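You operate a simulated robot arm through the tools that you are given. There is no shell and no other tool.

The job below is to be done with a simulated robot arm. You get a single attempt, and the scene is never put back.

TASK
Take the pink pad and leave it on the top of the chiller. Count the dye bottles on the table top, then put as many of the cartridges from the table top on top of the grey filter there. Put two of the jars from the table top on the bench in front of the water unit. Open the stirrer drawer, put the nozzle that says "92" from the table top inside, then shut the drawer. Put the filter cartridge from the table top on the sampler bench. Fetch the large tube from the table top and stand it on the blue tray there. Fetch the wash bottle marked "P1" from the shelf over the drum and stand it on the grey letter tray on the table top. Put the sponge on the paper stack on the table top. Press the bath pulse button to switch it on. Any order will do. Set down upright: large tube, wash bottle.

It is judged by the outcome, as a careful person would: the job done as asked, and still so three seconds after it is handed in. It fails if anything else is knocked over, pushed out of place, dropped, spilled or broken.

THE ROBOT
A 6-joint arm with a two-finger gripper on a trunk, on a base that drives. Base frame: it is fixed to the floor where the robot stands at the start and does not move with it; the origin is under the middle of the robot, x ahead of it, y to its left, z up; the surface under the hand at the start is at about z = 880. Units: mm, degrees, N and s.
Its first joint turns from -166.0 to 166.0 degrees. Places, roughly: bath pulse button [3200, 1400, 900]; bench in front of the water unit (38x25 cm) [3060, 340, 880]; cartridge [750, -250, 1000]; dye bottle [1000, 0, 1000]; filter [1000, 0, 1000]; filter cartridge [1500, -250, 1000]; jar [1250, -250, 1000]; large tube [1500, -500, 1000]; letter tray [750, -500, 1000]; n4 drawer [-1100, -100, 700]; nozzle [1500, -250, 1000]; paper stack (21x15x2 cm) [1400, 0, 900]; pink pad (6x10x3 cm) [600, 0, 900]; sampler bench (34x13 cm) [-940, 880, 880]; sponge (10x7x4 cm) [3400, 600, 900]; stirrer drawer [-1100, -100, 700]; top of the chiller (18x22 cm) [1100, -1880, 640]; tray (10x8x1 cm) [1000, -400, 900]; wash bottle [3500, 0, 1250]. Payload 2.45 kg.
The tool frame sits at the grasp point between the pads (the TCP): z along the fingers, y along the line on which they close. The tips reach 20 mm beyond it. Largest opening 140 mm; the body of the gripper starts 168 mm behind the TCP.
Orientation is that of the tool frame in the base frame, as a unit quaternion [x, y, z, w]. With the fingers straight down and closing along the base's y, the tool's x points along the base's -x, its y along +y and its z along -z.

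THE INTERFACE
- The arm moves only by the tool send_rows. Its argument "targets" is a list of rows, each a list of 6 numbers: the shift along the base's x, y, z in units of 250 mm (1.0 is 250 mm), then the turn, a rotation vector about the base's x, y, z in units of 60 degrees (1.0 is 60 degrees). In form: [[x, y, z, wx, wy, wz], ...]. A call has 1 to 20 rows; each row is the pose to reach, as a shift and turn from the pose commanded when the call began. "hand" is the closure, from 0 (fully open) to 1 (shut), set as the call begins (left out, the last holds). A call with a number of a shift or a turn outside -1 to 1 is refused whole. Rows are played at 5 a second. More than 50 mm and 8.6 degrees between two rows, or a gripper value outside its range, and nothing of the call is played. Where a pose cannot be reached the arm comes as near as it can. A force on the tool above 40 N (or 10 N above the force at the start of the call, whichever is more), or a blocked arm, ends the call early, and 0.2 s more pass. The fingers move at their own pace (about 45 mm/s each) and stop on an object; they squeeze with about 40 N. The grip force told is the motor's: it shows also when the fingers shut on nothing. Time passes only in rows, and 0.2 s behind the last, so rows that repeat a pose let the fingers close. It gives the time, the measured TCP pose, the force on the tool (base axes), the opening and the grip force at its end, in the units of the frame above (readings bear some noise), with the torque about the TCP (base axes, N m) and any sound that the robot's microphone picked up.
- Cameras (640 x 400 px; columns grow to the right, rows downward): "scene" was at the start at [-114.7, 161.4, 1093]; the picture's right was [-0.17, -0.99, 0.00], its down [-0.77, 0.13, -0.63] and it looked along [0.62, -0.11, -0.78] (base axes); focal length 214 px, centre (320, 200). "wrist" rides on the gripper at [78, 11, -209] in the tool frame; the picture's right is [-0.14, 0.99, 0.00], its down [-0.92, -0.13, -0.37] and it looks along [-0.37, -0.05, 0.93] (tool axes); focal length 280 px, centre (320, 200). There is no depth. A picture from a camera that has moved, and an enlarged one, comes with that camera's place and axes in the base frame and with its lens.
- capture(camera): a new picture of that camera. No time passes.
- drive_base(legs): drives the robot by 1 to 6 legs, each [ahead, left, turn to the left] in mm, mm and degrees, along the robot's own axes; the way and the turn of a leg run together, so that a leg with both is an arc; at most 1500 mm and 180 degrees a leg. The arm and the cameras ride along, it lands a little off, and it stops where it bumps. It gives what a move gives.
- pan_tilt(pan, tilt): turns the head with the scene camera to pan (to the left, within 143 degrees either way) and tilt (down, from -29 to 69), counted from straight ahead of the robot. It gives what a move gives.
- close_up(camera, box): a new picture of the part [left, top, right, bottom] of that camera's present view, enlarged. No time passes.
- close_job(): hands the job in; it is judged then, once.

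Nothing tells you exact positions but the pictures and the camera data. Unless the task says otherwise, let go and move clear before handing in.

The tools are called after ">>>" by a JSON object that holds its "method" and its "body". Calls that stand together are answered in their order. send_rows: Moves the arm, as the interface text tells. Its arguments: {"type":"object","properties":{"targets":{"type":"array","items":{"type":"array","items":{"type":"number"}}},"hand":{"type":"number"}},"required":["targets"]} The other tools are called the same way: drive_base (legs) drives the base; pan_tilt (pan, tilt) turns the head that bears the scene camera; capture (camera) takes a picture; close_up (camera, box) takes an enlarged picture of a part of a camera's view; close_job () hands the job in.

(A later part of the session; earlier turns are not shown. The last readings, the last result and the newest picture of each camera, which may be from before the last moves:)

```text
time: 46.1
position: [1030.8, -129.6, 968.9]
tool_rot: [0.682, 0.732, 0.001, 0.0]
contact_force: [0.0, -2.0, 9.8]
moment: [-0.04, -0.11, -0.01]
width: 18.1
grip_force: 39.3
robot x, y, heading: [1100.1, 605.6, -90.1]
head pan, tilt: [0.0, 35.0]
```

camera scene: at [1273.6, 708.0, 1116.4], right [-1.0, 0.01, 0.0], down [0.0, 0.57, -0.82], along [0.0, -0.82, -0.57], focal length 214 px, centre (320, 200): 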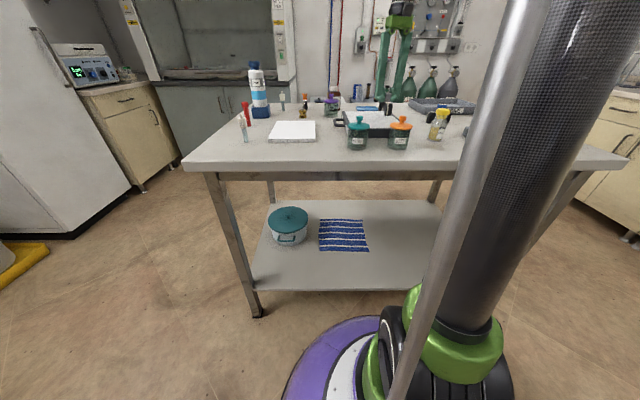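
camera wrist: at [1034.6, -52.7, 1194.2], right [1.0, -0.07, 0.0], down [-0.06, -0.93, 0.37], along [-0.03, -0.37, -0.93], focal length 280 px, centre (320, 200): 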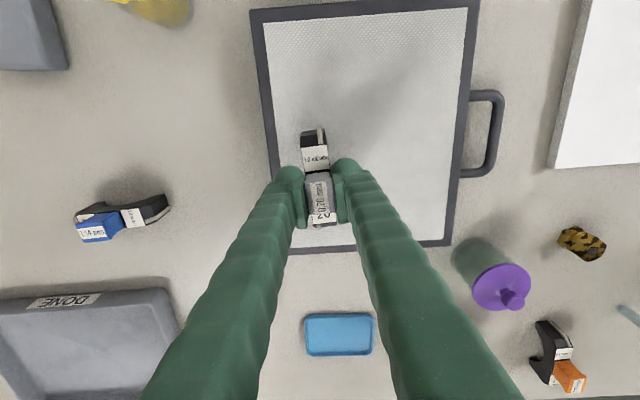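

Contact felt; releasing and rising.

>>> {"method": "send_rows", "body": {"targets": [[0, 0, 0.004, 0, 0, 0], [0, 0, 0.004, 0, 0, 0], [0, 0, 0.004, 0, 0, 0], [0, 0, 0.1, 0, 0, 0], [0, 0, 0.28, 0, 0, 0], [0, 0, 0.4, 0, 0, 0]], "hand": 0.643}}

>>> {"method": "close_up", "body": {"camera": "scene", "box": [330, 60, 480, 140]}}

>>> {"method": "capture", "body": {"camera": "wrist"}}

```text
time: 47.5
position: [1030.4, -131.3, 1068.3]
tool_rot: [0.682, 0.731, 0.0, -0.001]
contact_force: [-0.9, -1.1, 0.0]
moment: [0.03, 0.0, 0.01]
width: 50.1
grip_force: 0.1
robot x, y, heading: [1099.8, 607.0, -90.3]
head pan, tilt: [0.0, 35.0]
```

```text
4.27 times, centred on (405, 100) of scene
camera zoom: at [1273.6, 708.0, 1116.5], right [-1.0, 0.01, 0.0], down [0.0, 0.57, -0.82], along [0.0, -0.82, -0.57], focal length 915 px, centre (-43, 627)
```

zoom: 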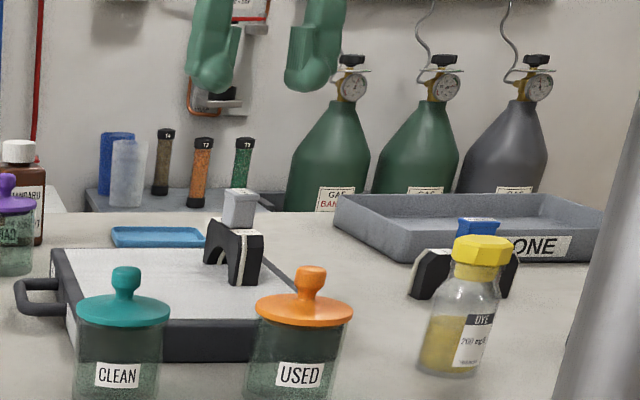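

```text
taken
camera wrist: at [1035.0, -53.3, 1278.1], right [1.0, -0.07, 0.0], down [-0.06, -0.93, 0.37], along [-0.03, -0.37, -0.93], focal length 280 px, centre (320, 200)
```

wrist: 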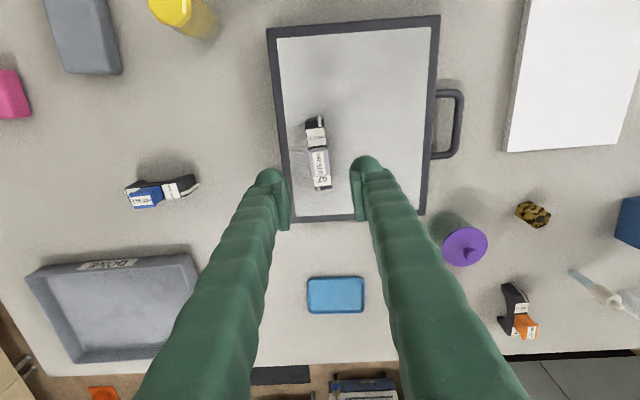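

Cartridge 26 stands on the filter. Next the blue one near (808,-165), which needs the gripper turned ~90°.

>>> {"method": "send_rows", "body": {"targets": [[-0.08, -0.012, 0.02, 0, 0, 0.1207], [-0.16, -0.025, 0.04, 0, 0, 0.2413], [-0.24, -0.037, 0.06, 0, 0, 0.362], [-0.32, -0.05, 0.08, 0, 0, 0.4827], [-0.4, -0.062, 0.1, 0, 0, 0.603], [-0.48, -0.075, 0.12, 0, 0, 0.724]]}}

>>> {"method": "send_rows", "body": {"targets": [[-0.08, -0.012, 0, 0, 0, 0.1207], [-0.16, -0.025, 0, 0, 0, 0.2413], [-0.24, -0.037, 0, 0, 0, 0.362], [-0.32, -0.05, 0, 0, 0, 0.4827], [-0.4, -0.062, 0, 0, 0, 0.603], [-0.41, -0.073, 0, 0, 0, 0.724]]}}

>>> {"method": "capture", "body": {"camera": "wrist"}}

>>> {"method": "close_up", "body": {"camera": "wrist", "box": [240, 120, 420, 240]}}

```text
time: 48.9
position: [911.2, -149.3, 1099.1]
tool_rot: [0.362, 0.932, 0.0, 0.0]
contact_force: [-0.1, 0.0, 0.0]
moment: [-0.01, 0.01, -0.01]
width: 49.8
grip_force: 0.1
robot x, y, heading: [1097.8, 610.1, -90.4]
head pan, tilt: [0.0, 35.0]
```

```text
time: 50.3
position: [807.7, -166.8, 1097.7]
tool_rot: [-0.009, 1.0, 0.0, 0.0]
contact_force: [-0.5, -0.3, -0.1]
moment: [-0.01, -0.02, -0.03]
width: 50.0
grip_force: 0.1
robot x, y, heading: [1096.8, 610.1, -90.3]
head pan, tilt: [0.0, 35.0]
```

```text
taken
camera wrist: at [728.2, -158.3, 1307.7], right [0.12, 0.99, 0.0], down [0.92, -0.11, 0.37], along [0.37, -0.04, -0.93], focal length 280 px, centre (320, 200)
```

wrist: 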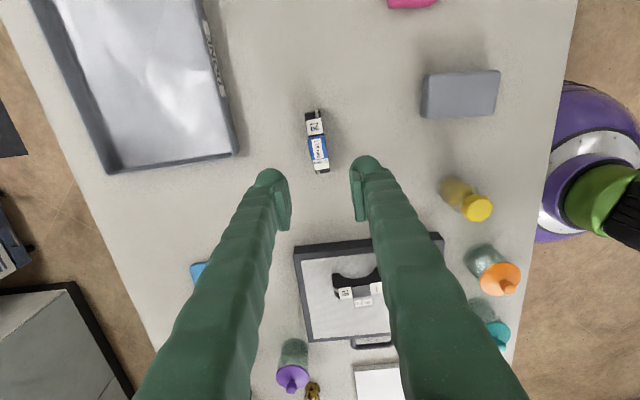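

```text
3.33 times, centred on (330, 180) of wrist
camera zoom: at [728.2, -158.3, 1307.7], right [0.12, 0.99, 0.0], down [0.92, -0.11, 0.37], along [0.37, -0.04, -0.93], focal length 935 px, centre (287, 267)
```

zoom: 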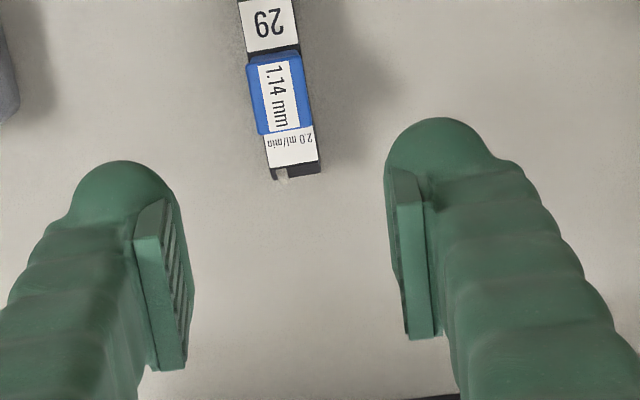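

Blue block centre is at about (800,-168). Descending, gripping and lifting.

>>> {"method": "send_rows", "body": {"targets": [[-0.031, -0.005, -0.15, 0, 0, 0.02], [-0.031, -0.005, -0.3, 0, 0, 0.02], [-0.031, -0.005, -0.45, 0, 0, 0.02], [-0.031, -0.005, -0.55, 0, 0, 0.02], [-0.031, -0.005, -0.6, 0, 0, 0.02]]}}

>>> {"method": "close_up", "body": {"camera": "wrist", "box": [200, 100, 440, 260]}}

```text
time: 51.5
position: [800.6, -167.1, 949.3]
tool_rot: [-0.019, 1.0, 0.0, 0.0]
contact_force: [0.6, -0.3, 0.3]
moment: [0.0, 0.01, 0.0]
width: 50.0
grip_force: 0.0
robot x, y, heading: [1098.3, 608.5, -90.6]
head pan, tilt: [0.0, 35.0]
```

```text
2.50 times, centred on (320, 180) of wrist
camera zoom: at [721.6, -160.1, 1158.3], right [0.1, 0.99, 0.0], down [0.92, -0.09, 0.37], along [0.37, -0.04, -0.93], focal length 701 px, centre (320, 250)
```

zoom: 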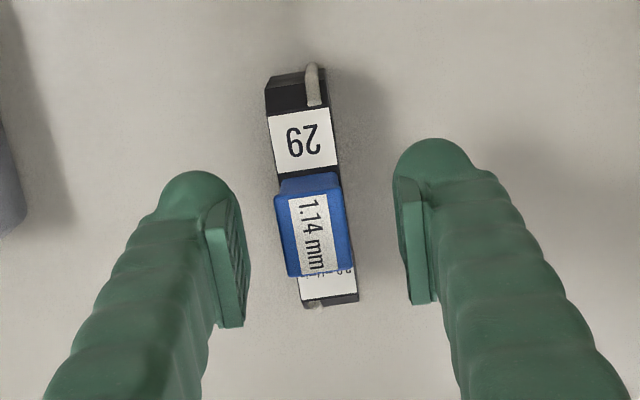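

Aligned. Lowering 10 mm, closing, lifting.

>>> {"method": "send_rows", "body": {"targets": [[0, 0, -0.04, 0, 0, 0], [0, 0, -0.04, 0, 0, 0]]}}

>>> {"method": "send_rows", "body": {"targets": [[0, 0, 0, 0, 0, 0], [0, 0, 0, 0, 0, 0], [0, 0, 0, 0, 0, 0], [0, 0, 0, 0, 0, 0], [0, 0, 0.1, 0, 0, 0], [0, 0, 0.28, 0, 0, 0], [0, 0, 0.45, 0, 0, 0]], "hand": 1}}

>>> {"method": "capture", "body": {"camera": "wrist"}}

```text
time: 52.1
position: [800.4, -167.3, 939.6]
tool_rot: [-0.018, 1.0, 0.0, 0.0]
contact_force: [-0.2, 0.2, -0.1]
moment: [0.05, 0.01, -0.02]
width: 50.1
grip_force: 0.0
robot x, y, heading: [1098.1, 607.4, -90.3]
head pan, tilt: [0.0, 35.0]
```

```text
time: 53.7
position: [801.3, -169.2, 1052.1]
tool_rot: [-0.018, 1.0, 0.0, 0.0]
contact_force: [0.7, 0.2, -0.8]
moment: [0.01, 0.0, -0.03]
width: 18.3
grip_force: 39.9
robot x, y, heading: [1097.5, 606.6, -89.9]
head pan, tilt: [0.0, 35.0]
```

```text
taken
camera wrist: at [721.6, -162.2, 1261.2], right [0.1, 0.99, 0.0], down [0.92, -0.09, 0.37], along [0.37, -0.04, -0.93], focal length 280 px, centre (320, 200)
```

wrist: 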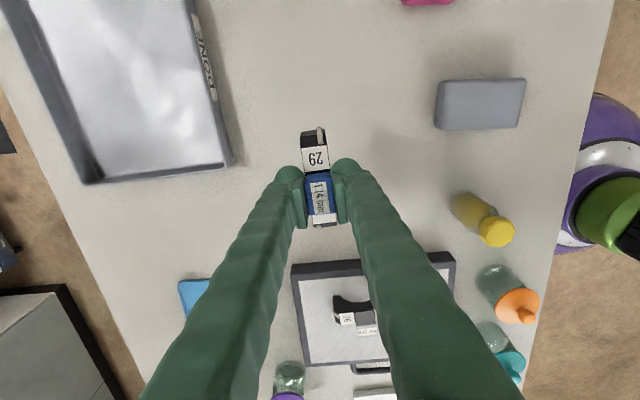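

Blue cartridge held. Carrying it to the free half of the filter, around (1080,-30).

>>> {"method": "send_rows", "body": {"targets": [[0.16, 0.08, 0.03, 0, 0, 0], [0.32, 0.16, 0.04, 0, 0, 0], [0.48, 0.24, 0.04, 0, 0, 0], [0.64, 0.32, 0.04, 0, 0, 0], [0.8, 0.4, 0.04, 0, 0, 0]]}}

>>> {"method": "send_rows", "body": {"targets": [[0.16, 0.08, 0, 0, 0, 0], [0.316, 0.156, 0, 0, 0, 0], [0.316, 0.156, -0.15, 0, 0, 0], [0.316, 0.156, -0.3, 0, 0, 0], [0.316, 0.156, -0.33, 0, 0, 0]]}}

>>> {"method": "capture", "body": {"camera": "wrist"}}

>>> {"method": "close_up", "body": {"camera": "scene", "box": [330, 60, 450, 140]}}

```text
time: 54.9
position: [1001.4, -67.2, 1059.9]
tool_rot: [-0.018, 1.0, 0.0, 0.0]
contact_force: [-0.9, 0.4, -1.3]
moment: [0.05, -0.03, -0.01]
width: 18.5
grip_force: 40.4
robot x, y, heading: [1100.1, 606.3, -90.6]
head pan, tilt: [0.0, 35.0]
```

```text
time: 56.1
position: [1078.9, -28.6, 977.9]
tool_rot: [-0.018, 1.0, -0.001, 0.0]
contact_force: [0.1, -0.4, -0.7]
moment: [-0.01, 0.01, 0.01]
width: 18.8
grip_force: 39.7
robot x, y, heading: [1098.5, 608.1, -90.3]
head pan, tilt: [0.0, 35.0]
```

```text
taken
camera wrist: at [1000.0, -22.6, 1187.1], right [0.1, 0.99, 0.0], down [0.92, -0.09, 0.37], along [0.37, -0.04, -0.93], focal length 280 px, centre (320, 200)
```

wrist: 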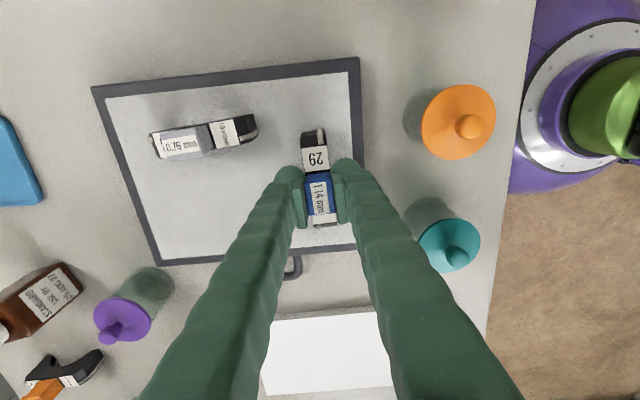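

```text
5.00 times, centred on (390, 100) of scene
camera zoom: at [1273.6, 708.1, 1116.4], right [-1.0, 0.01, 0.0], down [0.0, 0.57, -0.82], along [0.0, -0.82, -0.57], focal length 1072 px, centre (-30, 700)
```

zoom: 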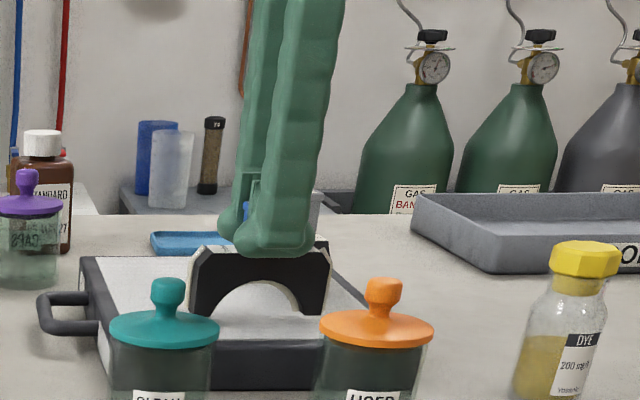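

Blue arch is over the panel. Lowering to contact.

>>> {"method": "send_rows", "body": {"targets": [[0, 0, -0.012, 0, 0, 0], [0, 0, -0.022, 0, 0, 0], [0, 0, -0.03, 0, 0, 0]]}}

>>> {"method": "send_rows", "body": {"targets": [[0, 0, -0.004, 0, 0, 0], [0, 0, -0.008, 0, 0, 0]]}}

```text
time: 56.9
position: [1078.7, -29.8, 970.6]
tool_rot: [-0.019, 1.0, -0.001, 0.0]
contact_force: [0.1, -0.8, -1.3]
moment: [-0.01, -0.01, 0.01]
width: 18.2
grip_force: 39.4
robot x, y, heading: [1098.7, 608.6, -90.2]
head pan, tilt: [0.0, 35.0]
```

```text
time: 57.5
position: [1079.1, -28.9, 969.7]
tool_rot: [-0.019, 1.0, 0.0, 0.001]
contact_force: [0.1, -0.5, 1.4]
moment: [0.0, -0.04, 0.0]
width: 18.5
grip_force: 40.6
robot x, y, heading: [1098.0, 607.6, -90.6]
head pan, tilt: [0.0, 35.0]
```

Just touching; one more small step, then release and rise.

>>> {"method": "send_rows", "body": {"targets": [[0, 0, -0.004, 0, 0, 0], [0, 0, -0.004, 0, 0, 0]]}}

>>> {"method": "send_rows", "body": {"targets": [[0, 0, 0, 0, 0, 0], [0, 0, 0, 0, 0, 0], [0, 0, 0, 0, 0, 0], [0, 0, 0.1, 0, 0, 0], [0, 0, 0.28, 0, 0, 0], [0, 0, 0.45, 0, 0, 0], [0, 0, 0.62, 0, 0, 0]], "hand": 0.643}}

>>> {"method": "capture", "body": {"camera": "wrist"}}

>>> {"method": "close_up", "body": {"camera": "scene", "box": [230, 50, 450, 170]}}

```text
time: 58.1
position: [1078.2, -28.5, 968.3]
tool_rot: [-0.018, 1.0, -0.001, 0.0]
contact_force: [-0.9, -8.2, 34.8]
moment: [-0.21, -0.02, 0.0]
width: 18.7
grip_force: 40.5
robot x, y, heading: [1098.7, 610.1, -90.2]
head pan, tilt: [0.0, 35.0]
```

```text
time: 59.7
position: [1076.1, -27.9, 1125.1]
tool_rot: [-0.019, 1.0, 0.001, 0.0]
contact_force: [0.4, -0.6, 0.2]
moment: [0.05, 0.01, 0.01]
width: 50.0
grip_force: 0.1
robot x, y, heading: [1097.3, 611.4, -90.3]
head pan, tilt: [0.0, 35.0]
```

```text
taken
camera wrist: at [998.0, -21.5, 1333.8], right [0.1, 0.99, 0.0], down [0.92, -0.09, 0.37], along [0.37, -0.04, -0.93], focal length 280 px, centre (320, 200)
```

wrist: 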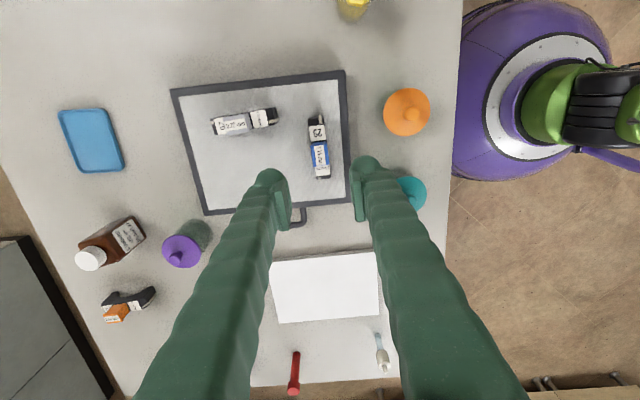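

```text
2.91 times, centred on (340, 110) of scene
camera zoom: at [1273.6, 708.1, 1116.4], right [-1.0, 0.01, 0.0], down [0.0, 0.57, -0.82], along [0.0, -0.82, -0.57], focal length 624 px, centre (262, 462)
```

zoom: 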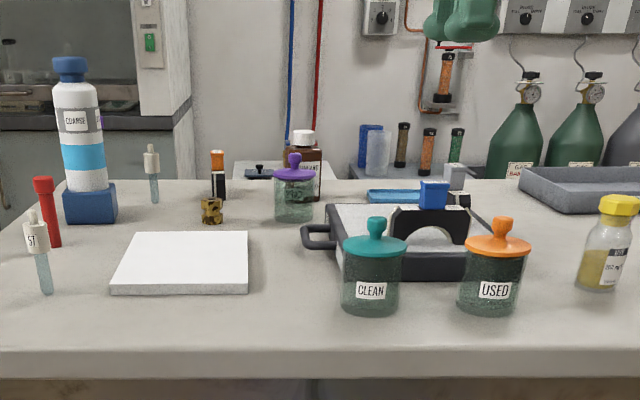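

Both cartridges stand on the filter. Next I'll rotate the gripper back, raise it and move toward the table's far end to inspect the tube and nozzles.

>>> {"method": "send_rows", "body": {"targets": [[0, 0, 0.1, 0, 0, -0.13], [0.0, 0.05, 0.2, 0, 0, -0.26], [0, 0.1, 0.3, 0, 0, -0.39], [0, 0.1, 0.4, 0, 0, -0.52], [0, 0.1, 0.4, 0, 0, -0.65], [0, 0.1, 0.4, 0, 0, -0.77]], "hand": 0}}

>>> {"method": "send_rows", "body": {"targets": [[0, 0, 0, 0, 0, -0.13], [0.0, 0, 0, 0, 0, -0.26], [0, 0, 0, 0, 0, -0.39], [0, 0, 0, 0, 0, -0.52], [0, 0, 0, 0, 0, -0.65], [0, 0, 0, 0, 0, -0.77]]}}

>>> {"method": "drive_base", "body": {"legs": [[0, 400, 0]]}}

>>> {"method": "capture", "body": {"camera": "wrist"}}

>>> {"method": "capture", "body": {"camera": "scene"}}

```text
time: 61.1
position: [1079.1, -3.5, 1223.8]
tool_rot: [0.376, 0.927, 0.0, 0.0]
contact_force: [-0.2, 0.7, -0.3]
moment: [-0.04, 0.0, 0.04]
width: 139.9
grip_force: 0.1
robot x, y, heading: [1097.3, 610.9, -90.1]
head pan, tilt: [0.0, 35.0]
```

```text
time: 62.5
position: [1079.2, -5.1, 1223.0]
tool_rot: [0.709, 0.705, -0.001, 0.0]
contact_force: [-0.1, 0.7, -0.7]
moment: [0.02, 0.0, 0.02]
width: 140.2
grip_force: 0.0
robot x, y, heading: [1104.3, 608.1, -90.2]
head pan, tilt: [0.0, 35.0]
```

```text
time: 65.0
position: [1476.6, -4.3, 1223.0]
tool_rot: [0.706, 0.708, 0.0, -0.001]
contact_force: [-0.4, 0.0, -0.1]
moment: [0.0, -0.01, -0.02]
width: 140.0
grip_force: 0.1
robot x, y, heading: [1486.5, 606.1, -89.8]
head pan, tilt: [0.0, 35.0]
```

```text
taken
camera wrist: at [1486.0, 72.9, 1432.3], right [0.99, -0.13, 0.0], down [-0.12, -0.92, 0.37], along [-0.05, -0.37, -0.93], focal length 280 px, centre (320, 200)
```

wrist: 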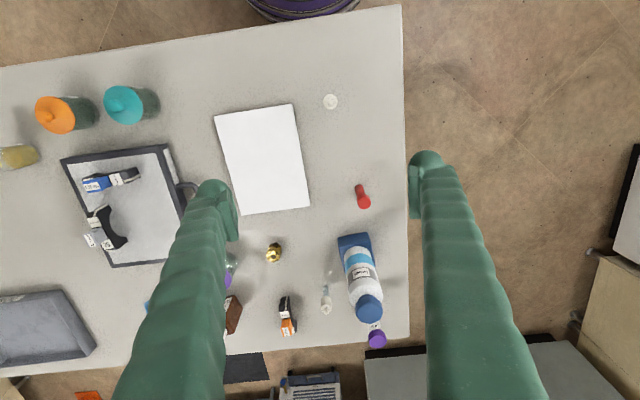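

```text
taken
camera scene: at [1664.3, 709.3, 1116.4], right [-1.0, 0.0, 0.0], down [0.0, 0.57, -0.82], along [0.0, -0.82, -0.57], focal length 214 px, centre (320, 200)
```

scene: 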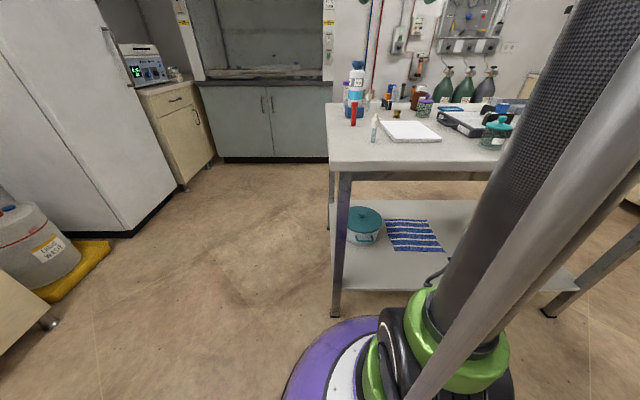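

I see the drum near the fridge with the shelf above it. Zooming in on the table end.

>>> {"method": "close_up", "body": {"camera": "wrist", "box": [220, 170, 420, 350]}}

>>> {"method": "close_up", "body": {"camera": "scene", "box": [320, 50, 450, 160]}}

>>> {"method": "close_up", "body": {"camera": "wrist", "box": [300, 240, 400, 350]}}

```text
2.22 times, centred on (320, 260) of wrist
camera zoom: at [1486.0, 72.9, 1432.3], right [0.99, -0.13, 0.0], down [-0.12, -0.92, 0.37], along [-0.05, -0.37, -0.93], focal length 623 px, centre (320, 67)
```

zoom: 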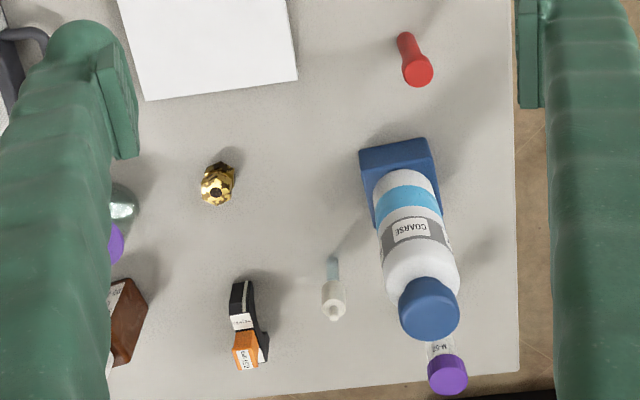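

```text
3.64 times, centred on (385, 105) of scene
camera zoom: at [1664.3, 709.3, 1116.4], right [-1.0, 0.0, 0.0], down [0.0, 0.57, -0.82], along [0.0, -0.82, -0.57], focal length 780 px, centre (84, 546)
```

zoom: 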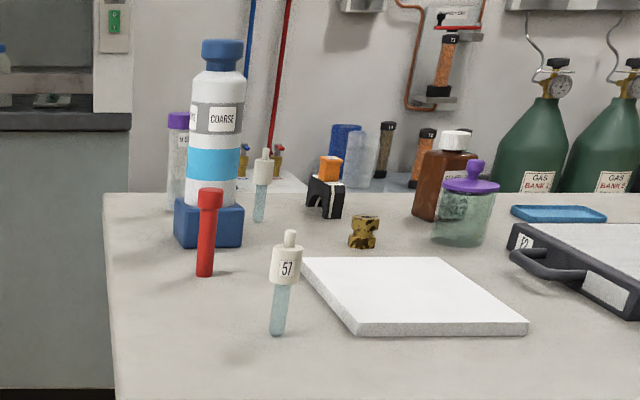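

```text
3.64 times, centred on (350, 295) of wrist
camera zoom: at [1486.0, 72.9, 1432.3], right [0.99, -0.13, 0.0], down [-0.12, -0.92, 0.37], along [-0.05, -0.37, -0.93], focal length 1020 px, centre (211, -146)
```

zoom: 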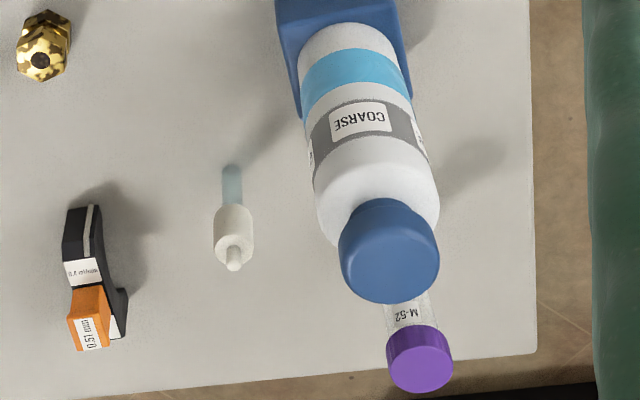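

The large tube (M-52, purple cap) stands at about (1540,-422) behind the COARSE unit, and a second nozzle at (1441,-364). I'll go round to the table's far end, facing back, for easier reach.

>>> {"method": "drive_base", "body": {"legs": [[0, 570, 0], [0, 0, -90]]}}

>>> {"method": "pan_tilt", "body": {"pan": 60, "tilt": 20}}

>>> {"method": "capture", "body": {"camera": "scene"}}

>>> {"method": "pan_tilt", "body": {"pan": 120, "tilt": 20}}

>>> {"method": "capture", "body": {"camera": "scene"}}

```text
time: 72.1
position: [1449.9, 633.6, 1223.2]
tool_rot: [1.0, -0.007, 0.0, 0.0]
contact_force: [0.0, 1.0, -0.1]
moment: [0.0, 0.01, -0.01]
width: 139.9
grip_force: 0.1
robot x, y, heading: [2063.6, 610.1, 179.4]
head pan, tilt: [0.0, 35.0]
```

```text
time: 73.4
position: [1450.4, 634.1, 1223.2]
tool_rot: [1.0, -0.006, 0.0, 0.0]
contact_force: [0.0, 0.4, -0.6]
moment: [0.0, 0.01, -0.03]
width: 140.2
grip_force: 0.0
robot x, y, heading: [2060.6, 611.4, 179.0]
head pan, tilt: [60.0, 20.0]
```

```text
taken
camera scene: at [2202.1, 352.0, 1140.3], right [-0.86, 0.51, 0.0], down [0.18, 0.29, -0.94], along [-0.48, -0.81, -0.34], focal length 214 px, centre (320, 200)
```

scene: 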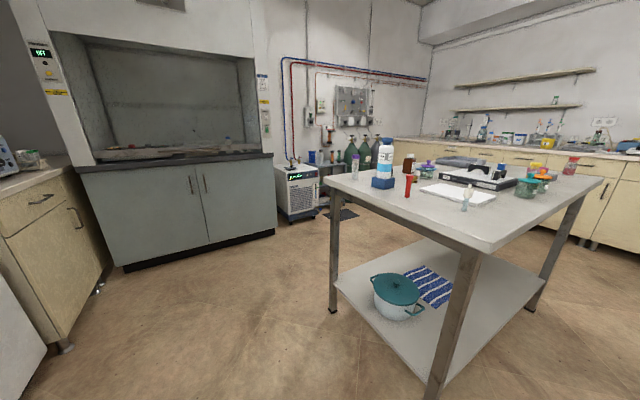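

```text
time: 74.7
position: [1450.6, 633.3, 1222.8]
tool_rot: [1.0, -0.006, 0.0, -0.001]
contact_force: [0.3, -0.2, 1.1]
moment: [0.02, 0.0, 0.01]
width: 140.0
grip_force: 0.0
robot x, y, heading: [2059.0, 608.7, 179.0]
head pan, tilt: [120.0, 20.0]
```

```text
taken
camera scene: at [2295.2, 350.7, 1140.3], right [-0.87, -0.49, 0.0], down [-0.17, 0.3, -0.94], along [0.46, -0.82, -0.34], focal length 214 px, centre (320, 200)
```

scene: 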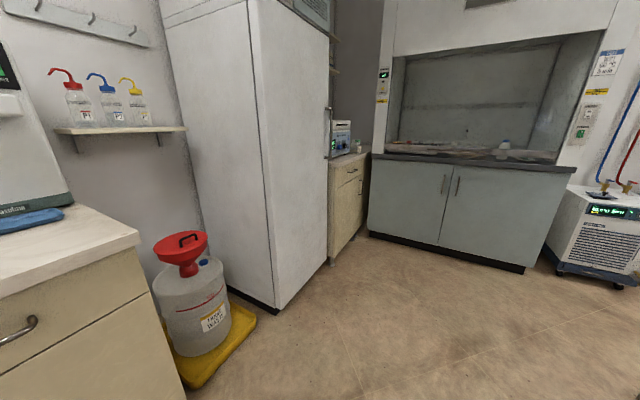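

There's ample space at the table's end. Driving along it now.

>>> {"method": "drive_base", "body": {"legs": [[0, 1000, 1]]}}

>>> {"method": "pan_tilt", "body": {"pan": 0, "tilt": 30}}

>>> {"method": "capture", "body": {"camera": "scene"}}

>>> {"method": "capture", "body": {"camera": "wrist"}}

```text
time: 79.9
position: [1449.4, -393.5, 1223.8]
tool_rot: [1.0, 0.007, 0.0, 0.0]
contact_force: [-0.6, 0.3, 0.6]
moment: [0.02, 0.03, 0.03]
width: 140.3
grip_force: 0.2
robot x, y, heading: [2060.0, -399.7, -178.9]
head pan, tilt: [120.0, 20.0]
```

```text
time: 81.9
position: [1449.5, -393.0, 1223.0]
tool_rot: [1.0, 0.008, 0.0, -0.002]
contact_force: [0.1, -0.1, 0.7]
moment: [0.02, 0.0, -0.02]
width: 140.0
grip_force: 0.1
robot x, y, heading: [2065.5, -399.6, -179.2]
head pan, tilt: [0.0, 30.0]
```

```text
taken
camera scene: at [2164.2, -575.1, 1124.2], right [-0.01, 1.0, 0.0], down [0.5, 0.01, -0.87], along [-0.87, -0.01, -0.5], focal length 214 px, centre (320, 200)
```

scene: 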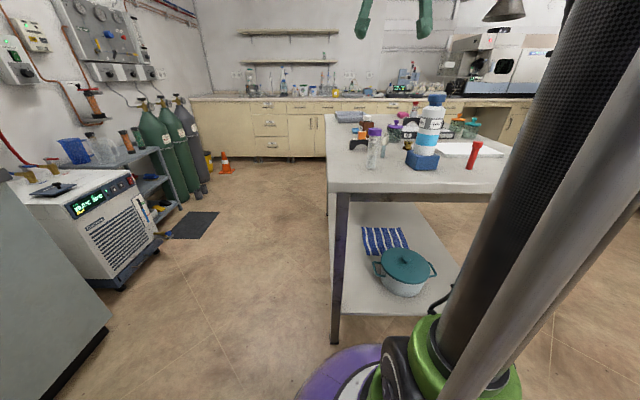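

```text
taken
camera wrist: at [1527.5, -404.4, 1432.4], right [-0.12, -0.99, 0.0], down [-0.92, 0.11, 0.37], along [-0.37, 0.05, -0.93], focal length 280 px, centre (320, 200)
```

wrist: 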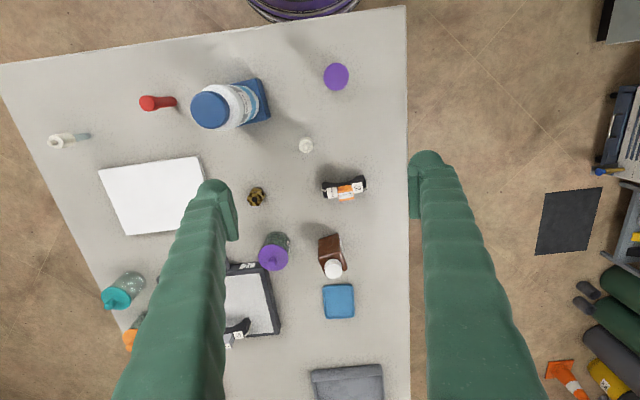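

I see the tube, nozzle and others from this end. Zooming in on the nozzle label.

>>> {"method": "close_up", "body": {"camera": "scene", "box": [340, 90, 500, 180]}}

>>> {"method": "close_up", "body": {"camera": "scene", "box": [360, 110, 420, 170]}}

>>> {"method": "close_up", "body": {"camera": "wrist", "box": [240, 40, 420, 240]}}

```text
4.00 times, centred on (420, 135) of scene
camera zoom: at [2164.2, -575.1, 1124.2], right [-0.01, 1.0, 0.0], down [0.5, 0.01, -0.87], along [-0.87, -0.01, -0.5], focal length 858 px, centre (-80, 460)
```

zoom: 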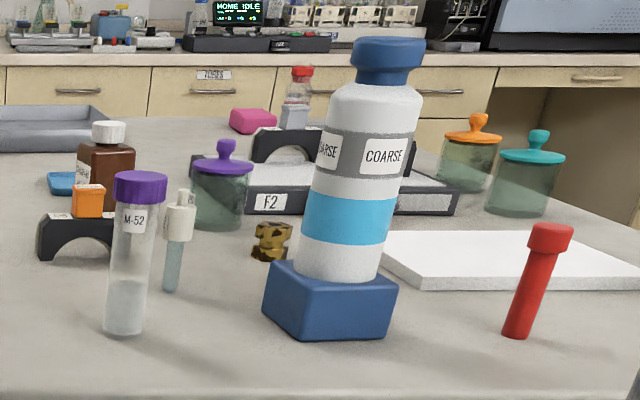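

```text
6.67 times, centred on (390, 140) of scene
camera zoom: at [2164.2, -575.1, 1124.2], right [-0.01, 1.0, 0.0], down [0.5, 0.01, -0.87], along [-0.87, -0.01, -0.5], focal length 1430 px, centre (-147, 600)
```

zoom: 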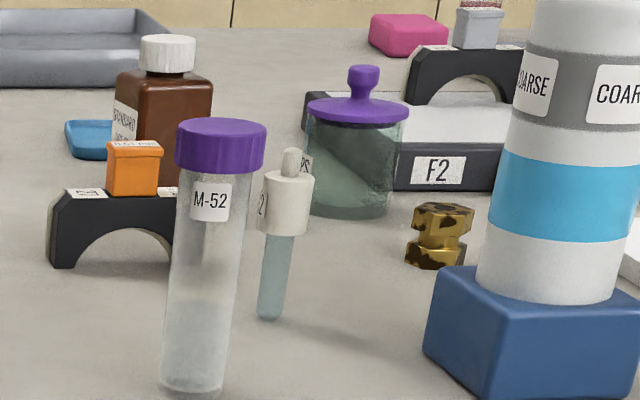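

```text
2.00 times, centred on (330, 140) of wrist
camera zoom: at [1527.5, -404.4, 1432.4], right [-0.12, -0.99, 0.0], down [-0.92, 0.11, 0.37], along [-0.37, 0.05, -0.93], focal length 561 px, centre (300, 320)
```

zoom: 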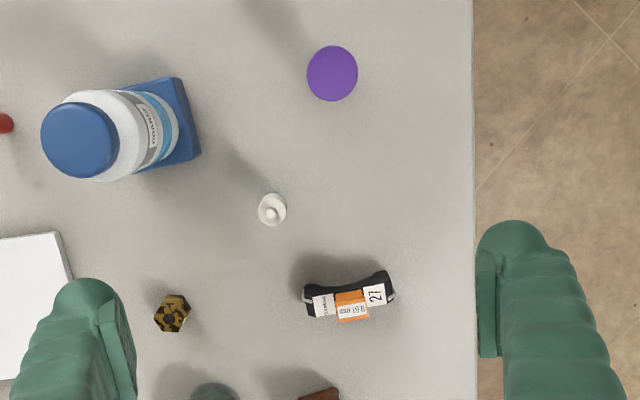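

The second nozzle's label ends in "2". First I'll fetch the large tube at (1539,-425).

>>> {"method": "send_rows", "body": {"targets": [[0.12, -0.043, -0.1, 0, 0, 0], [0.24, -0.086, -0.2, 0, 0, 0], [0.358, -0.128, -0.3, 0, 0, 0], [0.358, -0.128, -0.48, 0, 0, 0]]}}

>>> {"method": "capture", "body": {"camera": "wrist"}}

```text
time: 82.9
position: [1539.8, -425.4, 1103.4]
tool_rot: [1.0, 0.007, 0.0, -0.001]
contact_force: [-0.3, -0.2, -0.2]
moment: [-0.03, -0.01, -0.02]
width: 139.9
grip_force: 0.0
robot x, y, heading: [2061.2, -402.5, -179.4]
head pan, tilt: [0.0, 30.0]
```

```text
taken
camera wrist: at [1617.4, -436.1, 1312.0], right [-0.12, -0.99, 0.0], down [-0.92, 0.11, 0.37], along [-0.37, 0.05, -0.93], focal length 280 px, centre (320, 200)
```

wrist: 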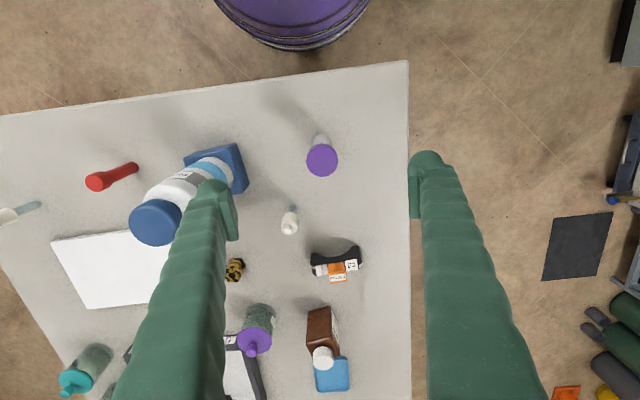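

Cap centre confirmed at (1544,-428). Narrowing fingers and descending to grip the tube body.

>>> {"method": "send_rows", "body": {"targets": [[0.016, -0.01, 0, 0, 0, 0], [0.016, -0.01, 0, 0, 0, 0], [0.016, -0.01, -0.1, 0, 0, 0], [0.016, -0.01, -0.25, 0, 0, 0], [0.016, -0.01, -0.4, 0, 0, 0], [0.016, -0.01, -0.55, 0, 0, 0], [0.016, -0.01, -0.633, 0, 0, 0]], "hand": 0.43}}

>>> {"method": "capture", "body": {"camera": "wrist"}}

>>> {"method": "close_up", "body": {"camera": "scene", "box": [330, 80, 470, 180]}}

```text
time: 84.5
position: [1544.1, -426.3, 944.5]
tool_rot: [1.0, 0.007, 0.0, -0.002]
contact_force: [0.5, 0.0, -1.0]
moment: [0.03, 0.0, 0.03]
width: 80.0
grip_force: 0.1
robot x, y, heading: [2063.4, -396.9, -178.9]
head pan, tilt: [0.0, 30.0]
```

```text
taken
camera wrist: at [1621.4, -437.9, 1154.6], right [-0.12, -0.99, 0.0], down [-0.92, 0.11, 0.37], along [-0.37, 0.05, -0.93], focal length 280 px, centre (320, 200)
```

wrist: 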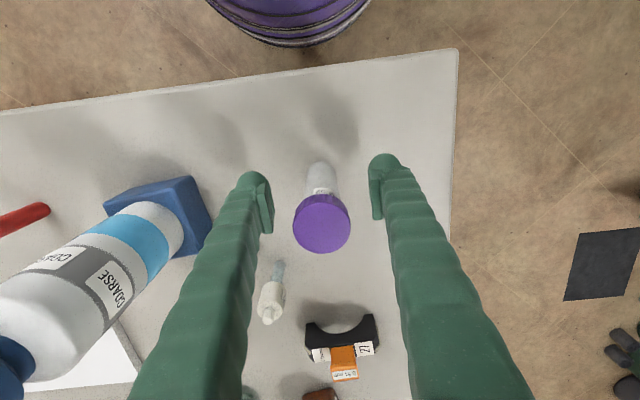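

```text
4.00 times, centred on (400, 130) of scene
camera zoom: at [2164.2, -575.0, 1124.2], right [-0.01, 1.0, 0.0], down [0.5, 0.01, -0.87], along [-0.87, -0.01, -0.5], focal length 858 px, centre (0, 480)
```

zoom: 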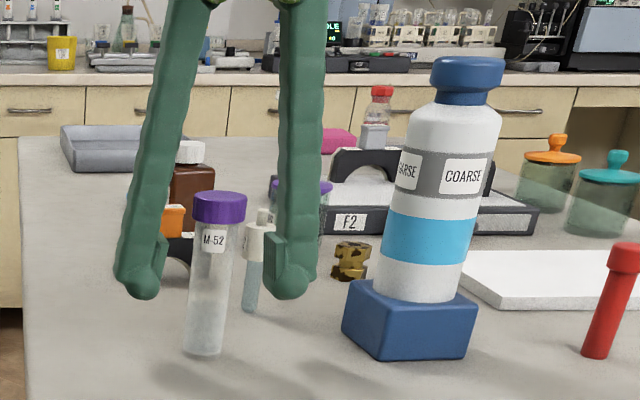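

Well centred. Closing and lifting.

>>> {"method": "send_rows", "body": {"targets": [[0, 0, 0, 0, 0, 0], [0, 0, 0, 0, 0, 0], [0, 0, 0, 0, 0, 0], [0, 0, 0, 0, 0, 0], [0, 0, 0, 0, 0, 0]], "hand": 1}}

>>> {"method": "send_rows", "body": {"targets": [[0, 0, 0.05, 0, 0, 0], [0, 0, 0.2, 0, 0, 0], [0, 0, 0.38, 0, 0, 0], [0, 0, 0.56, 0, 0, 0], [0, 0, 0.74, 0, 0, 0], [0, 0, 0.9, 0, 0, 0]]}}

>>> {"method": "capture", "body": {"camera": "wrist"}}

>>> {"method": "capture", "body": {"camera": "scene"}}

```text
time: 85.7
position: [1542.4, -427.5, 944.5]
tool_rot: [1.0, 0.008, 0.001, 0.0]
contact_force: [0.3, -0.4, -0.8]
moment: [-0.03, 0.01, -0.03]
width: 27.4
grip_force: 40.3
robot x, y, heading: [2061.5, -398.7, -179.2]
head pan, tilt: [0.0, 30.0]
```

```text
time: 87.1
position: [1542.9, -428.9, 1171.8]
tool_rot: [1.0, 0.007, 0.0, -0.001]
contact_force: [0.6, 0.0, -0.5]
moment: [-0.04, 0.03, -0.02]
width: 27.0
grip_force: 40.3
robot x, y, heading: [2063.4, -400.5, -179.3]
head pan, tilt: [0.0, 30.0]
```

```text
taken
camera wrist: at [1620.8, -439.3, 1381.6], right [-0.12, -0.99, 0.0], down [-0.92, 0.11, 0.37], along [-0.37, 0.05, -0.93], focal length 280 px, centre (320, 200)
```

wrist: 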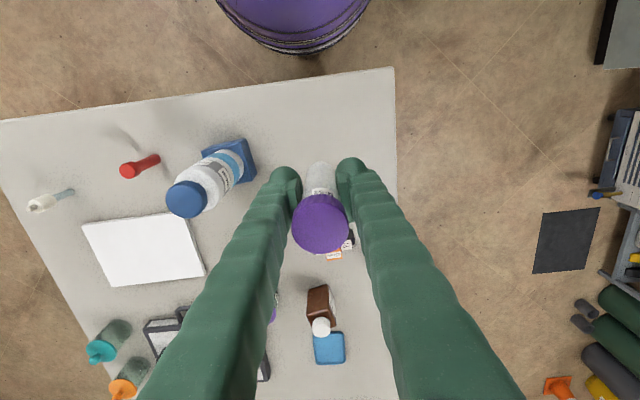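

```text
taken
camera scene: at [2164.3, -575.0, 1124.2], right [-0.01, 1.0, 0.0], down [0.5, 0.01, -0.87], along [-0.87, -0.01, -0.5], focal length 214 px, centre (320, 200)
```

scene: 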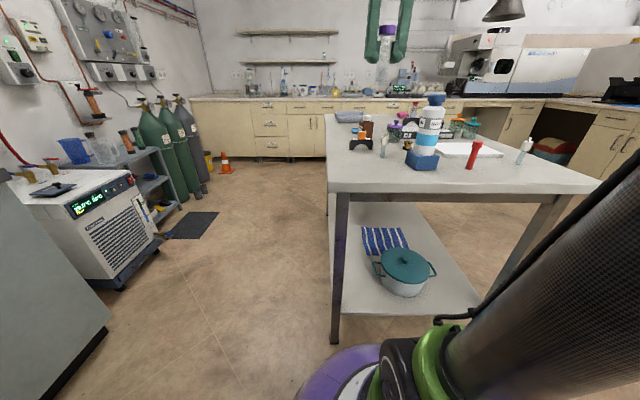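

Tube is held. I'll drive round to the table's right side (wide gap there) to set it on the blue tray.

>>> {"method": "drive_base", "body": {"legs": [[0, 560, -0.7], [1025, 0, 0]]}}

>>> {"method": "capture", "body": {"camera": "scene"}}

>>> {"method": "drive_base", "body": {"legs": [[0, 0, -90]]}}

>>> {"method": "capture", "body": {"camera": "scene"}}

>>> {"method": "capture", "body": {"camera": "wrist"}}

```text
time: 95.3
position: [508.3, -966.9, 1172.2]
tool_rot: [1.0, -0.009, 0.0, -0.001]
contact_force: [-0.9, -0.1, -0.3]
moment: [0.0, -0.01, -0.05]
width: 26.2
grip_force: 40.1
robot x, y, heading: [1027.6, -957.8, 178.5]
head pan, tilt: [0.0, 30.0]
```

```text
taken
camera scene: at [1124.5, -1133.8, 1124.2], right [0.02, 1.0, 0.0], down [0.5, -0.01, -0.87], along [-0.87, 0.02, -0.5], focal length 214 px, centre (320, 200)
```

scene: 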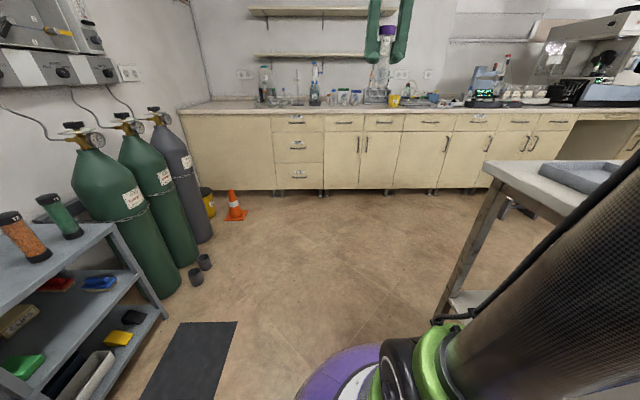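

```text
time: 99.5
position: [1017.0, -434.5, 1171.4]
tool_rot: [-0.701, 0.714, -0.001, 0.001]
contact_force: [0.6, 0.0, -0.8]
moment: [-0.02, -0.01, 0.0]
width: 26.3
grip_force: 39.9
robot x, y, heading: [1023.6, -959.2, 89.1]
head pan, tilt: [0.0, 30.0]
```

```text
taken
camera scene: at [851.7, -1052.8, 1124.2], right [1.0, -0.02, 0.0], down [-0.01, -0.5, -0.87], along [0.02, 0.87, -0.5], focal length 214 px, centre (320, 200)
```

scene: 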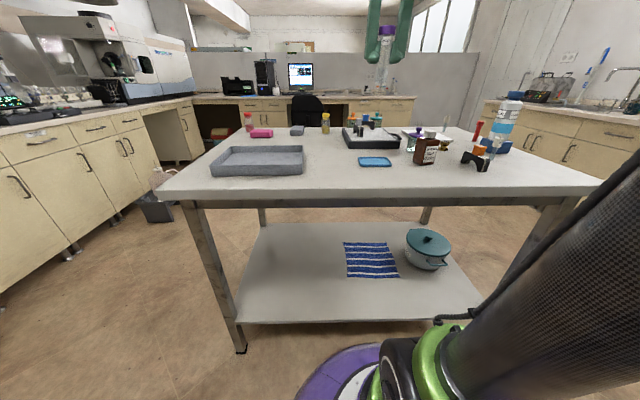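

```text
taken
camera wrist: at [1004.2, -515.5, 1380.9], right [-0.99, 0.16, 0.0], down [0.14, 0.92, 0.37], along [0.06, 0.36, -0.93], focal length 280 px, centre (320, 200)
```

wrist: 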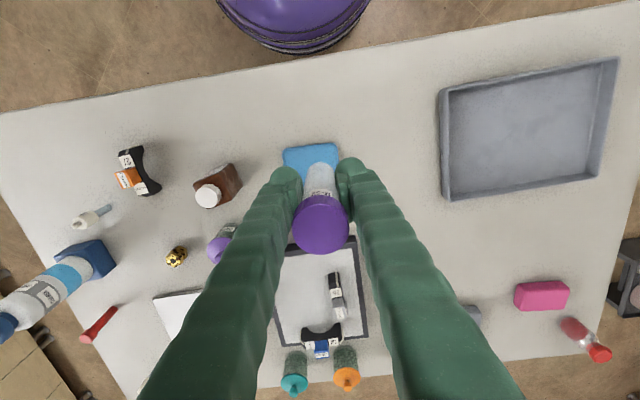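

The blue tray's centre is at about (1040,-390). Moving over it and lowering partway.

>>> {"method": "send_rows", "body": {"targets": [[0.05, 0.09, 0, 0, 0, 0], [0.092, 0.178, 0, 0, 0, 0], [0.092, 0.178, -0.18, 0, 0, 0], [0.092, 0.178, -0.36, 0, 0, 0], [0.092, 0.178, -0.54, 0, 0, 0], [0.092, 0.178, -0.68, 0, 0, 0]]}}

>>> {"method": "capture", "body": {"camera": "wrist"}}

>>> {"method": "close_up", "body": {"camera": "scene", "box": [330, 100, 450, 190]}}

```text
time: 100.9
position: [1043.2, -392.4, 1001.7]
tool_rot: [-0.7, 0.714, -0.001, 0.0]
contact_force: [1.2, 0.3, -1.3]
moment: [0.0, 0.01, -0.03]
width: 26.2
grip_force: 39.9
robot x, y, heading: [1027.3, -959.6, 89.2]
head pan, tilt: [0.0, 30.0]
```

```text
taken
camera wrist: at [1029.4, -471.2, 1211.6], right [-0.99, 0.16, 0.0], down [0.14, 0.92, 0.37], along [0.06, 0.36, -0.93], focal length 280 px, centre (320, 200)
```

wrist: 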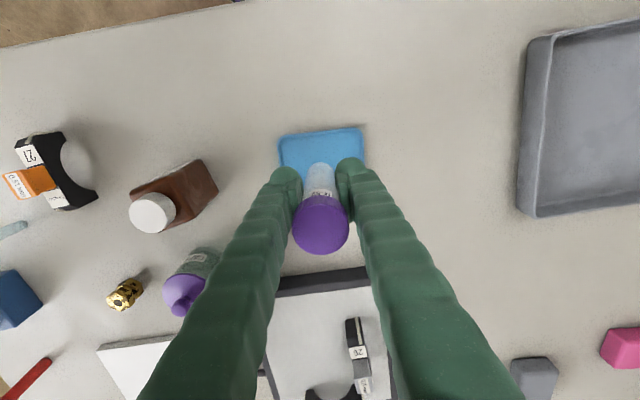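

```text
4.44 times, centred on (390, 145) of scene
camera zoom: at [851.7, -1052.8, 1124.2], right [1.0, -0.02, 0.0], down [-0.01, -0.5, -0.87], along [0.02, 0.87, -0.5], focal length 953 px, centre (9, 444)
```

zoom: 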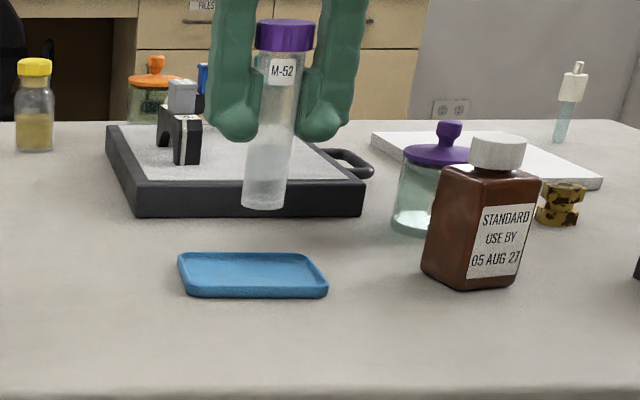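

Over the tray; lowering further.

>>> {"method": "send_rows", "body": {"targets": [[-0.014, 0.016, -0.08, 0, 0, 0], [-0.014, 0.016, -0.16, 0, 0, 0], [-0.014, 0.016, -0.18, 0, 0, 0]]}}

>>> {"method": "close_up", "body": {"camera": "scene", "box": [330, 100, 450, 190]}}

```text
time: 101.7
position: [1037.6, -388.2, 956.0]
tool_rot: [-0.7, 0.714, -0.001, 0.001]
contact_force: [-0.2, -0.2, -1.7]
moment: [0.0, 0.03, 0.0]
width: 26.3
grip_force: 40.0
robot x, y, heading: [1031.9, -952.6, 89.0]
head pan, tilt: [0.0, 30.0]
```

```text
4.44 times, centred on (390, 145) of scene
camera zoom: at [851.7, -1052.8, 1124.2], right [1.0, -0.02, 0.0], down [-0.01, -0.5, -0.87], along [0.02, 0.87, -0.5], focal length 953 px, centre (9, 444)
```

zoom: 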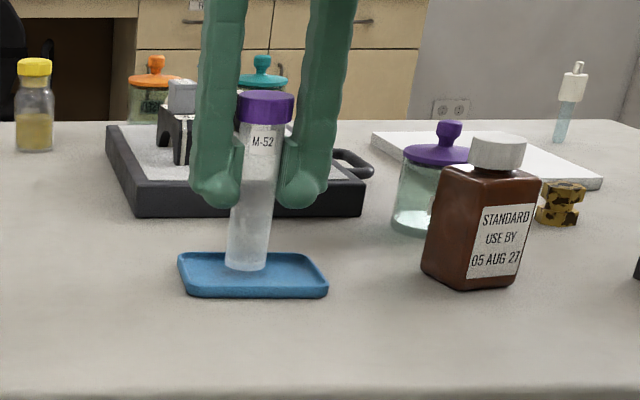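

Almost down. Small steps to contact.

>>> {"method": "send_rows", "body": {"targets": [[0, 0, -0.006, 0, 0, 0], [0, 0, -0.012, 0, 0, 0]]}}

>>> {"method": "send_rows", "body": {"targets": [[0, 0, -0.006, 0, 0, 0], [0, 0, -0.01, 0, 0, 0]]}}

```text
time: 102.3
position: [1036.4, -387.8, 954.3]
tool_rot: [-0.7, 0.714, -0.001, 0.001]
contact_force: [0.0, -0.9, -0.9]
moment: [0.0, -0.01, -0.02]
width: 26.3
grip_force: 40.1
robot x, y, heading: [1026.2, -954.8, 89.1]
head pan, tilt: [0.0, 30.0]
```

```text
time: 102.9
position: [1037.5, -388.1, 951.3]
tool_rot: [-0.701, 0.714, -0.001, 0.001]
contact_force: [-0.6, -0.1, -0.7]
moment: [0.0, 0.01, 0.0]
width: 26.2
grip_force: 39.9
robot x, y, heading: [1025.8, -956.8, 89.1]
head pan, tilt: [0.0, 30.0]
```

>>> {"method": "send_rows", "body": {"targets": [[0, 0, -0.006, 0, 0, 0], [0, 0, -0.01, 0, 0, 0]]}}

>>> {"method": "send_rows", "body": {"targets": [[0, 0, -0.004, 0, 0, 0], [0, 0, -0.006, 0, 0, 0]]}}

```text
time: 103.5
position: [1037.8, -387.7, 949.2]
tool_rot: [-0.7, 0.714, 0.0, 0.002]
contact_force: [0.1, 1.8, 16.2]
moment: [0.13, -0.06, 0.0]
width: 25.8
grip_force: 40.3
robot x, y, heading: [1027.9, -954.3, 88.9]
head pan, tilt: [0.0, 30.0]
```

```text
time: 104.1
position: [1037.6, -387.5, 947.6]
tool_rot: [-0.7, 0.714, 0.001, 0.001]
contact_force: [-1.1, 1.7, 37.9]
moment: [0.18, 0.05, 0.0]
width: 25.9
grip_force: 39.6
robot x, y, heading: [1028.1, -952.2, 89.0]
head pan, tilt: [0.0, 30.0]
```

Firm contact. I'll ease up slightly, open to ~80 mm and rise.

>>> {"method": "send_rows", "body": {"targets": [[0, 0, 0.006, 0, 0, 0], [0, 0, 0.006, 0, 0, 0]]}}

>>> {"method": "send_rows", "body": {"targets": [[0, 0, 0, 0, 0, 0], [0, 0, 0, 0, 0, 0], [0, 0, 0, 0, 0, 0], [0, 0, 0, 0, 0, 0], [0, 0, 0.1, 0, 0, 0], [0, 0, 0.28, 0, 0, 0], [0, 0, 0.46, 0, 0, 0], [0, 0, 0.64, 0, 0, 0], [0, 0, 0.82, 0, 0, 0]], "hand": 0.43}}

>>> {"method": "close_up", "body": {"camera": "scene", "box": [330, 80, 480, 190]}}

>>> {"method": "capture", "body": {"camera": "wrist"}}

```text
time: 104.7
position: [1036.7, -388.2, 949.1]
tool_rot: [-0.7, 0.714, 0.0, 0.001]
contact_force: [0.8, -0.1, 8.3]
moment: [-0.02, 0.0, 0.0]
width: 26.0
grip_force: 40.1
robot x, y, heading: [1028.6, -957.3, 88.9]
head pan, tilt: [0.0, 30.0]
```

```text
time: 106.7
position: [1038.5, -389.4, 1152.3]
tool_rot: [-0.7, 0.714, 0.0, 0.001]
contact_force: [0.6, 0.2, 0.2]
moment: [-0.02, 0.0, 0.0]
width: 79.8
grip_force: 0.0
robot x, y, heading: [1026.9, -957.3, 89.1]
head pan, tilt: [0.0, 30.0]
```

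```text
3.64 times, centred on (405, 135) of scene
camera zoom: at [851.7, -1052.8, 1124.2], right [1.0, -0.02, 0.0], down [-0.01, -0.5, -0.87], along [0.02, 0.87, -0.5], focal length 780 px, centre (11, 436)
```

zoom: 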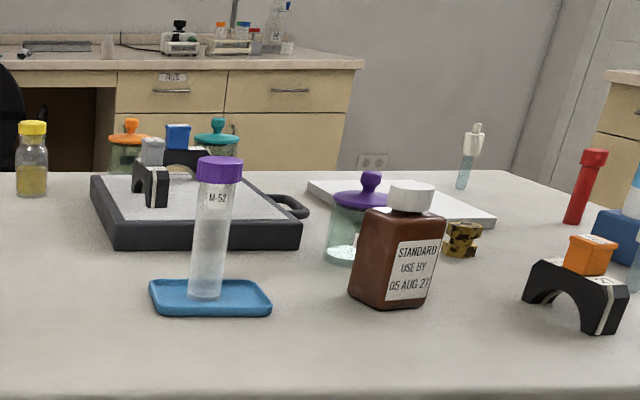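

```text
taken
camera wrist: at [1023.9, -468.5, 1361.7], right [-0.99, 0.16, 0.0], down [0.14, 0.92, 0.37], along [0.06, 0.36, -0.93], focal length 280 px, centre (320, 200)
```

wrist: 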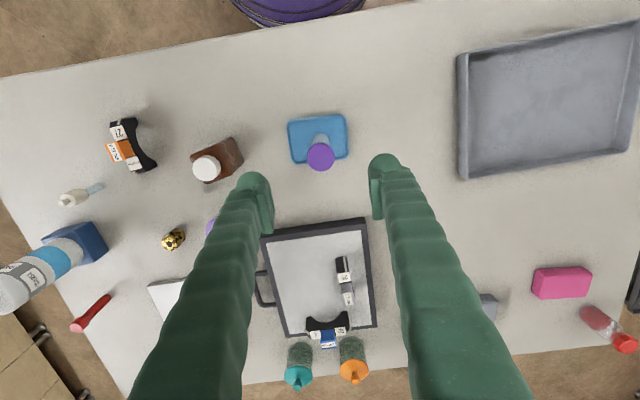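

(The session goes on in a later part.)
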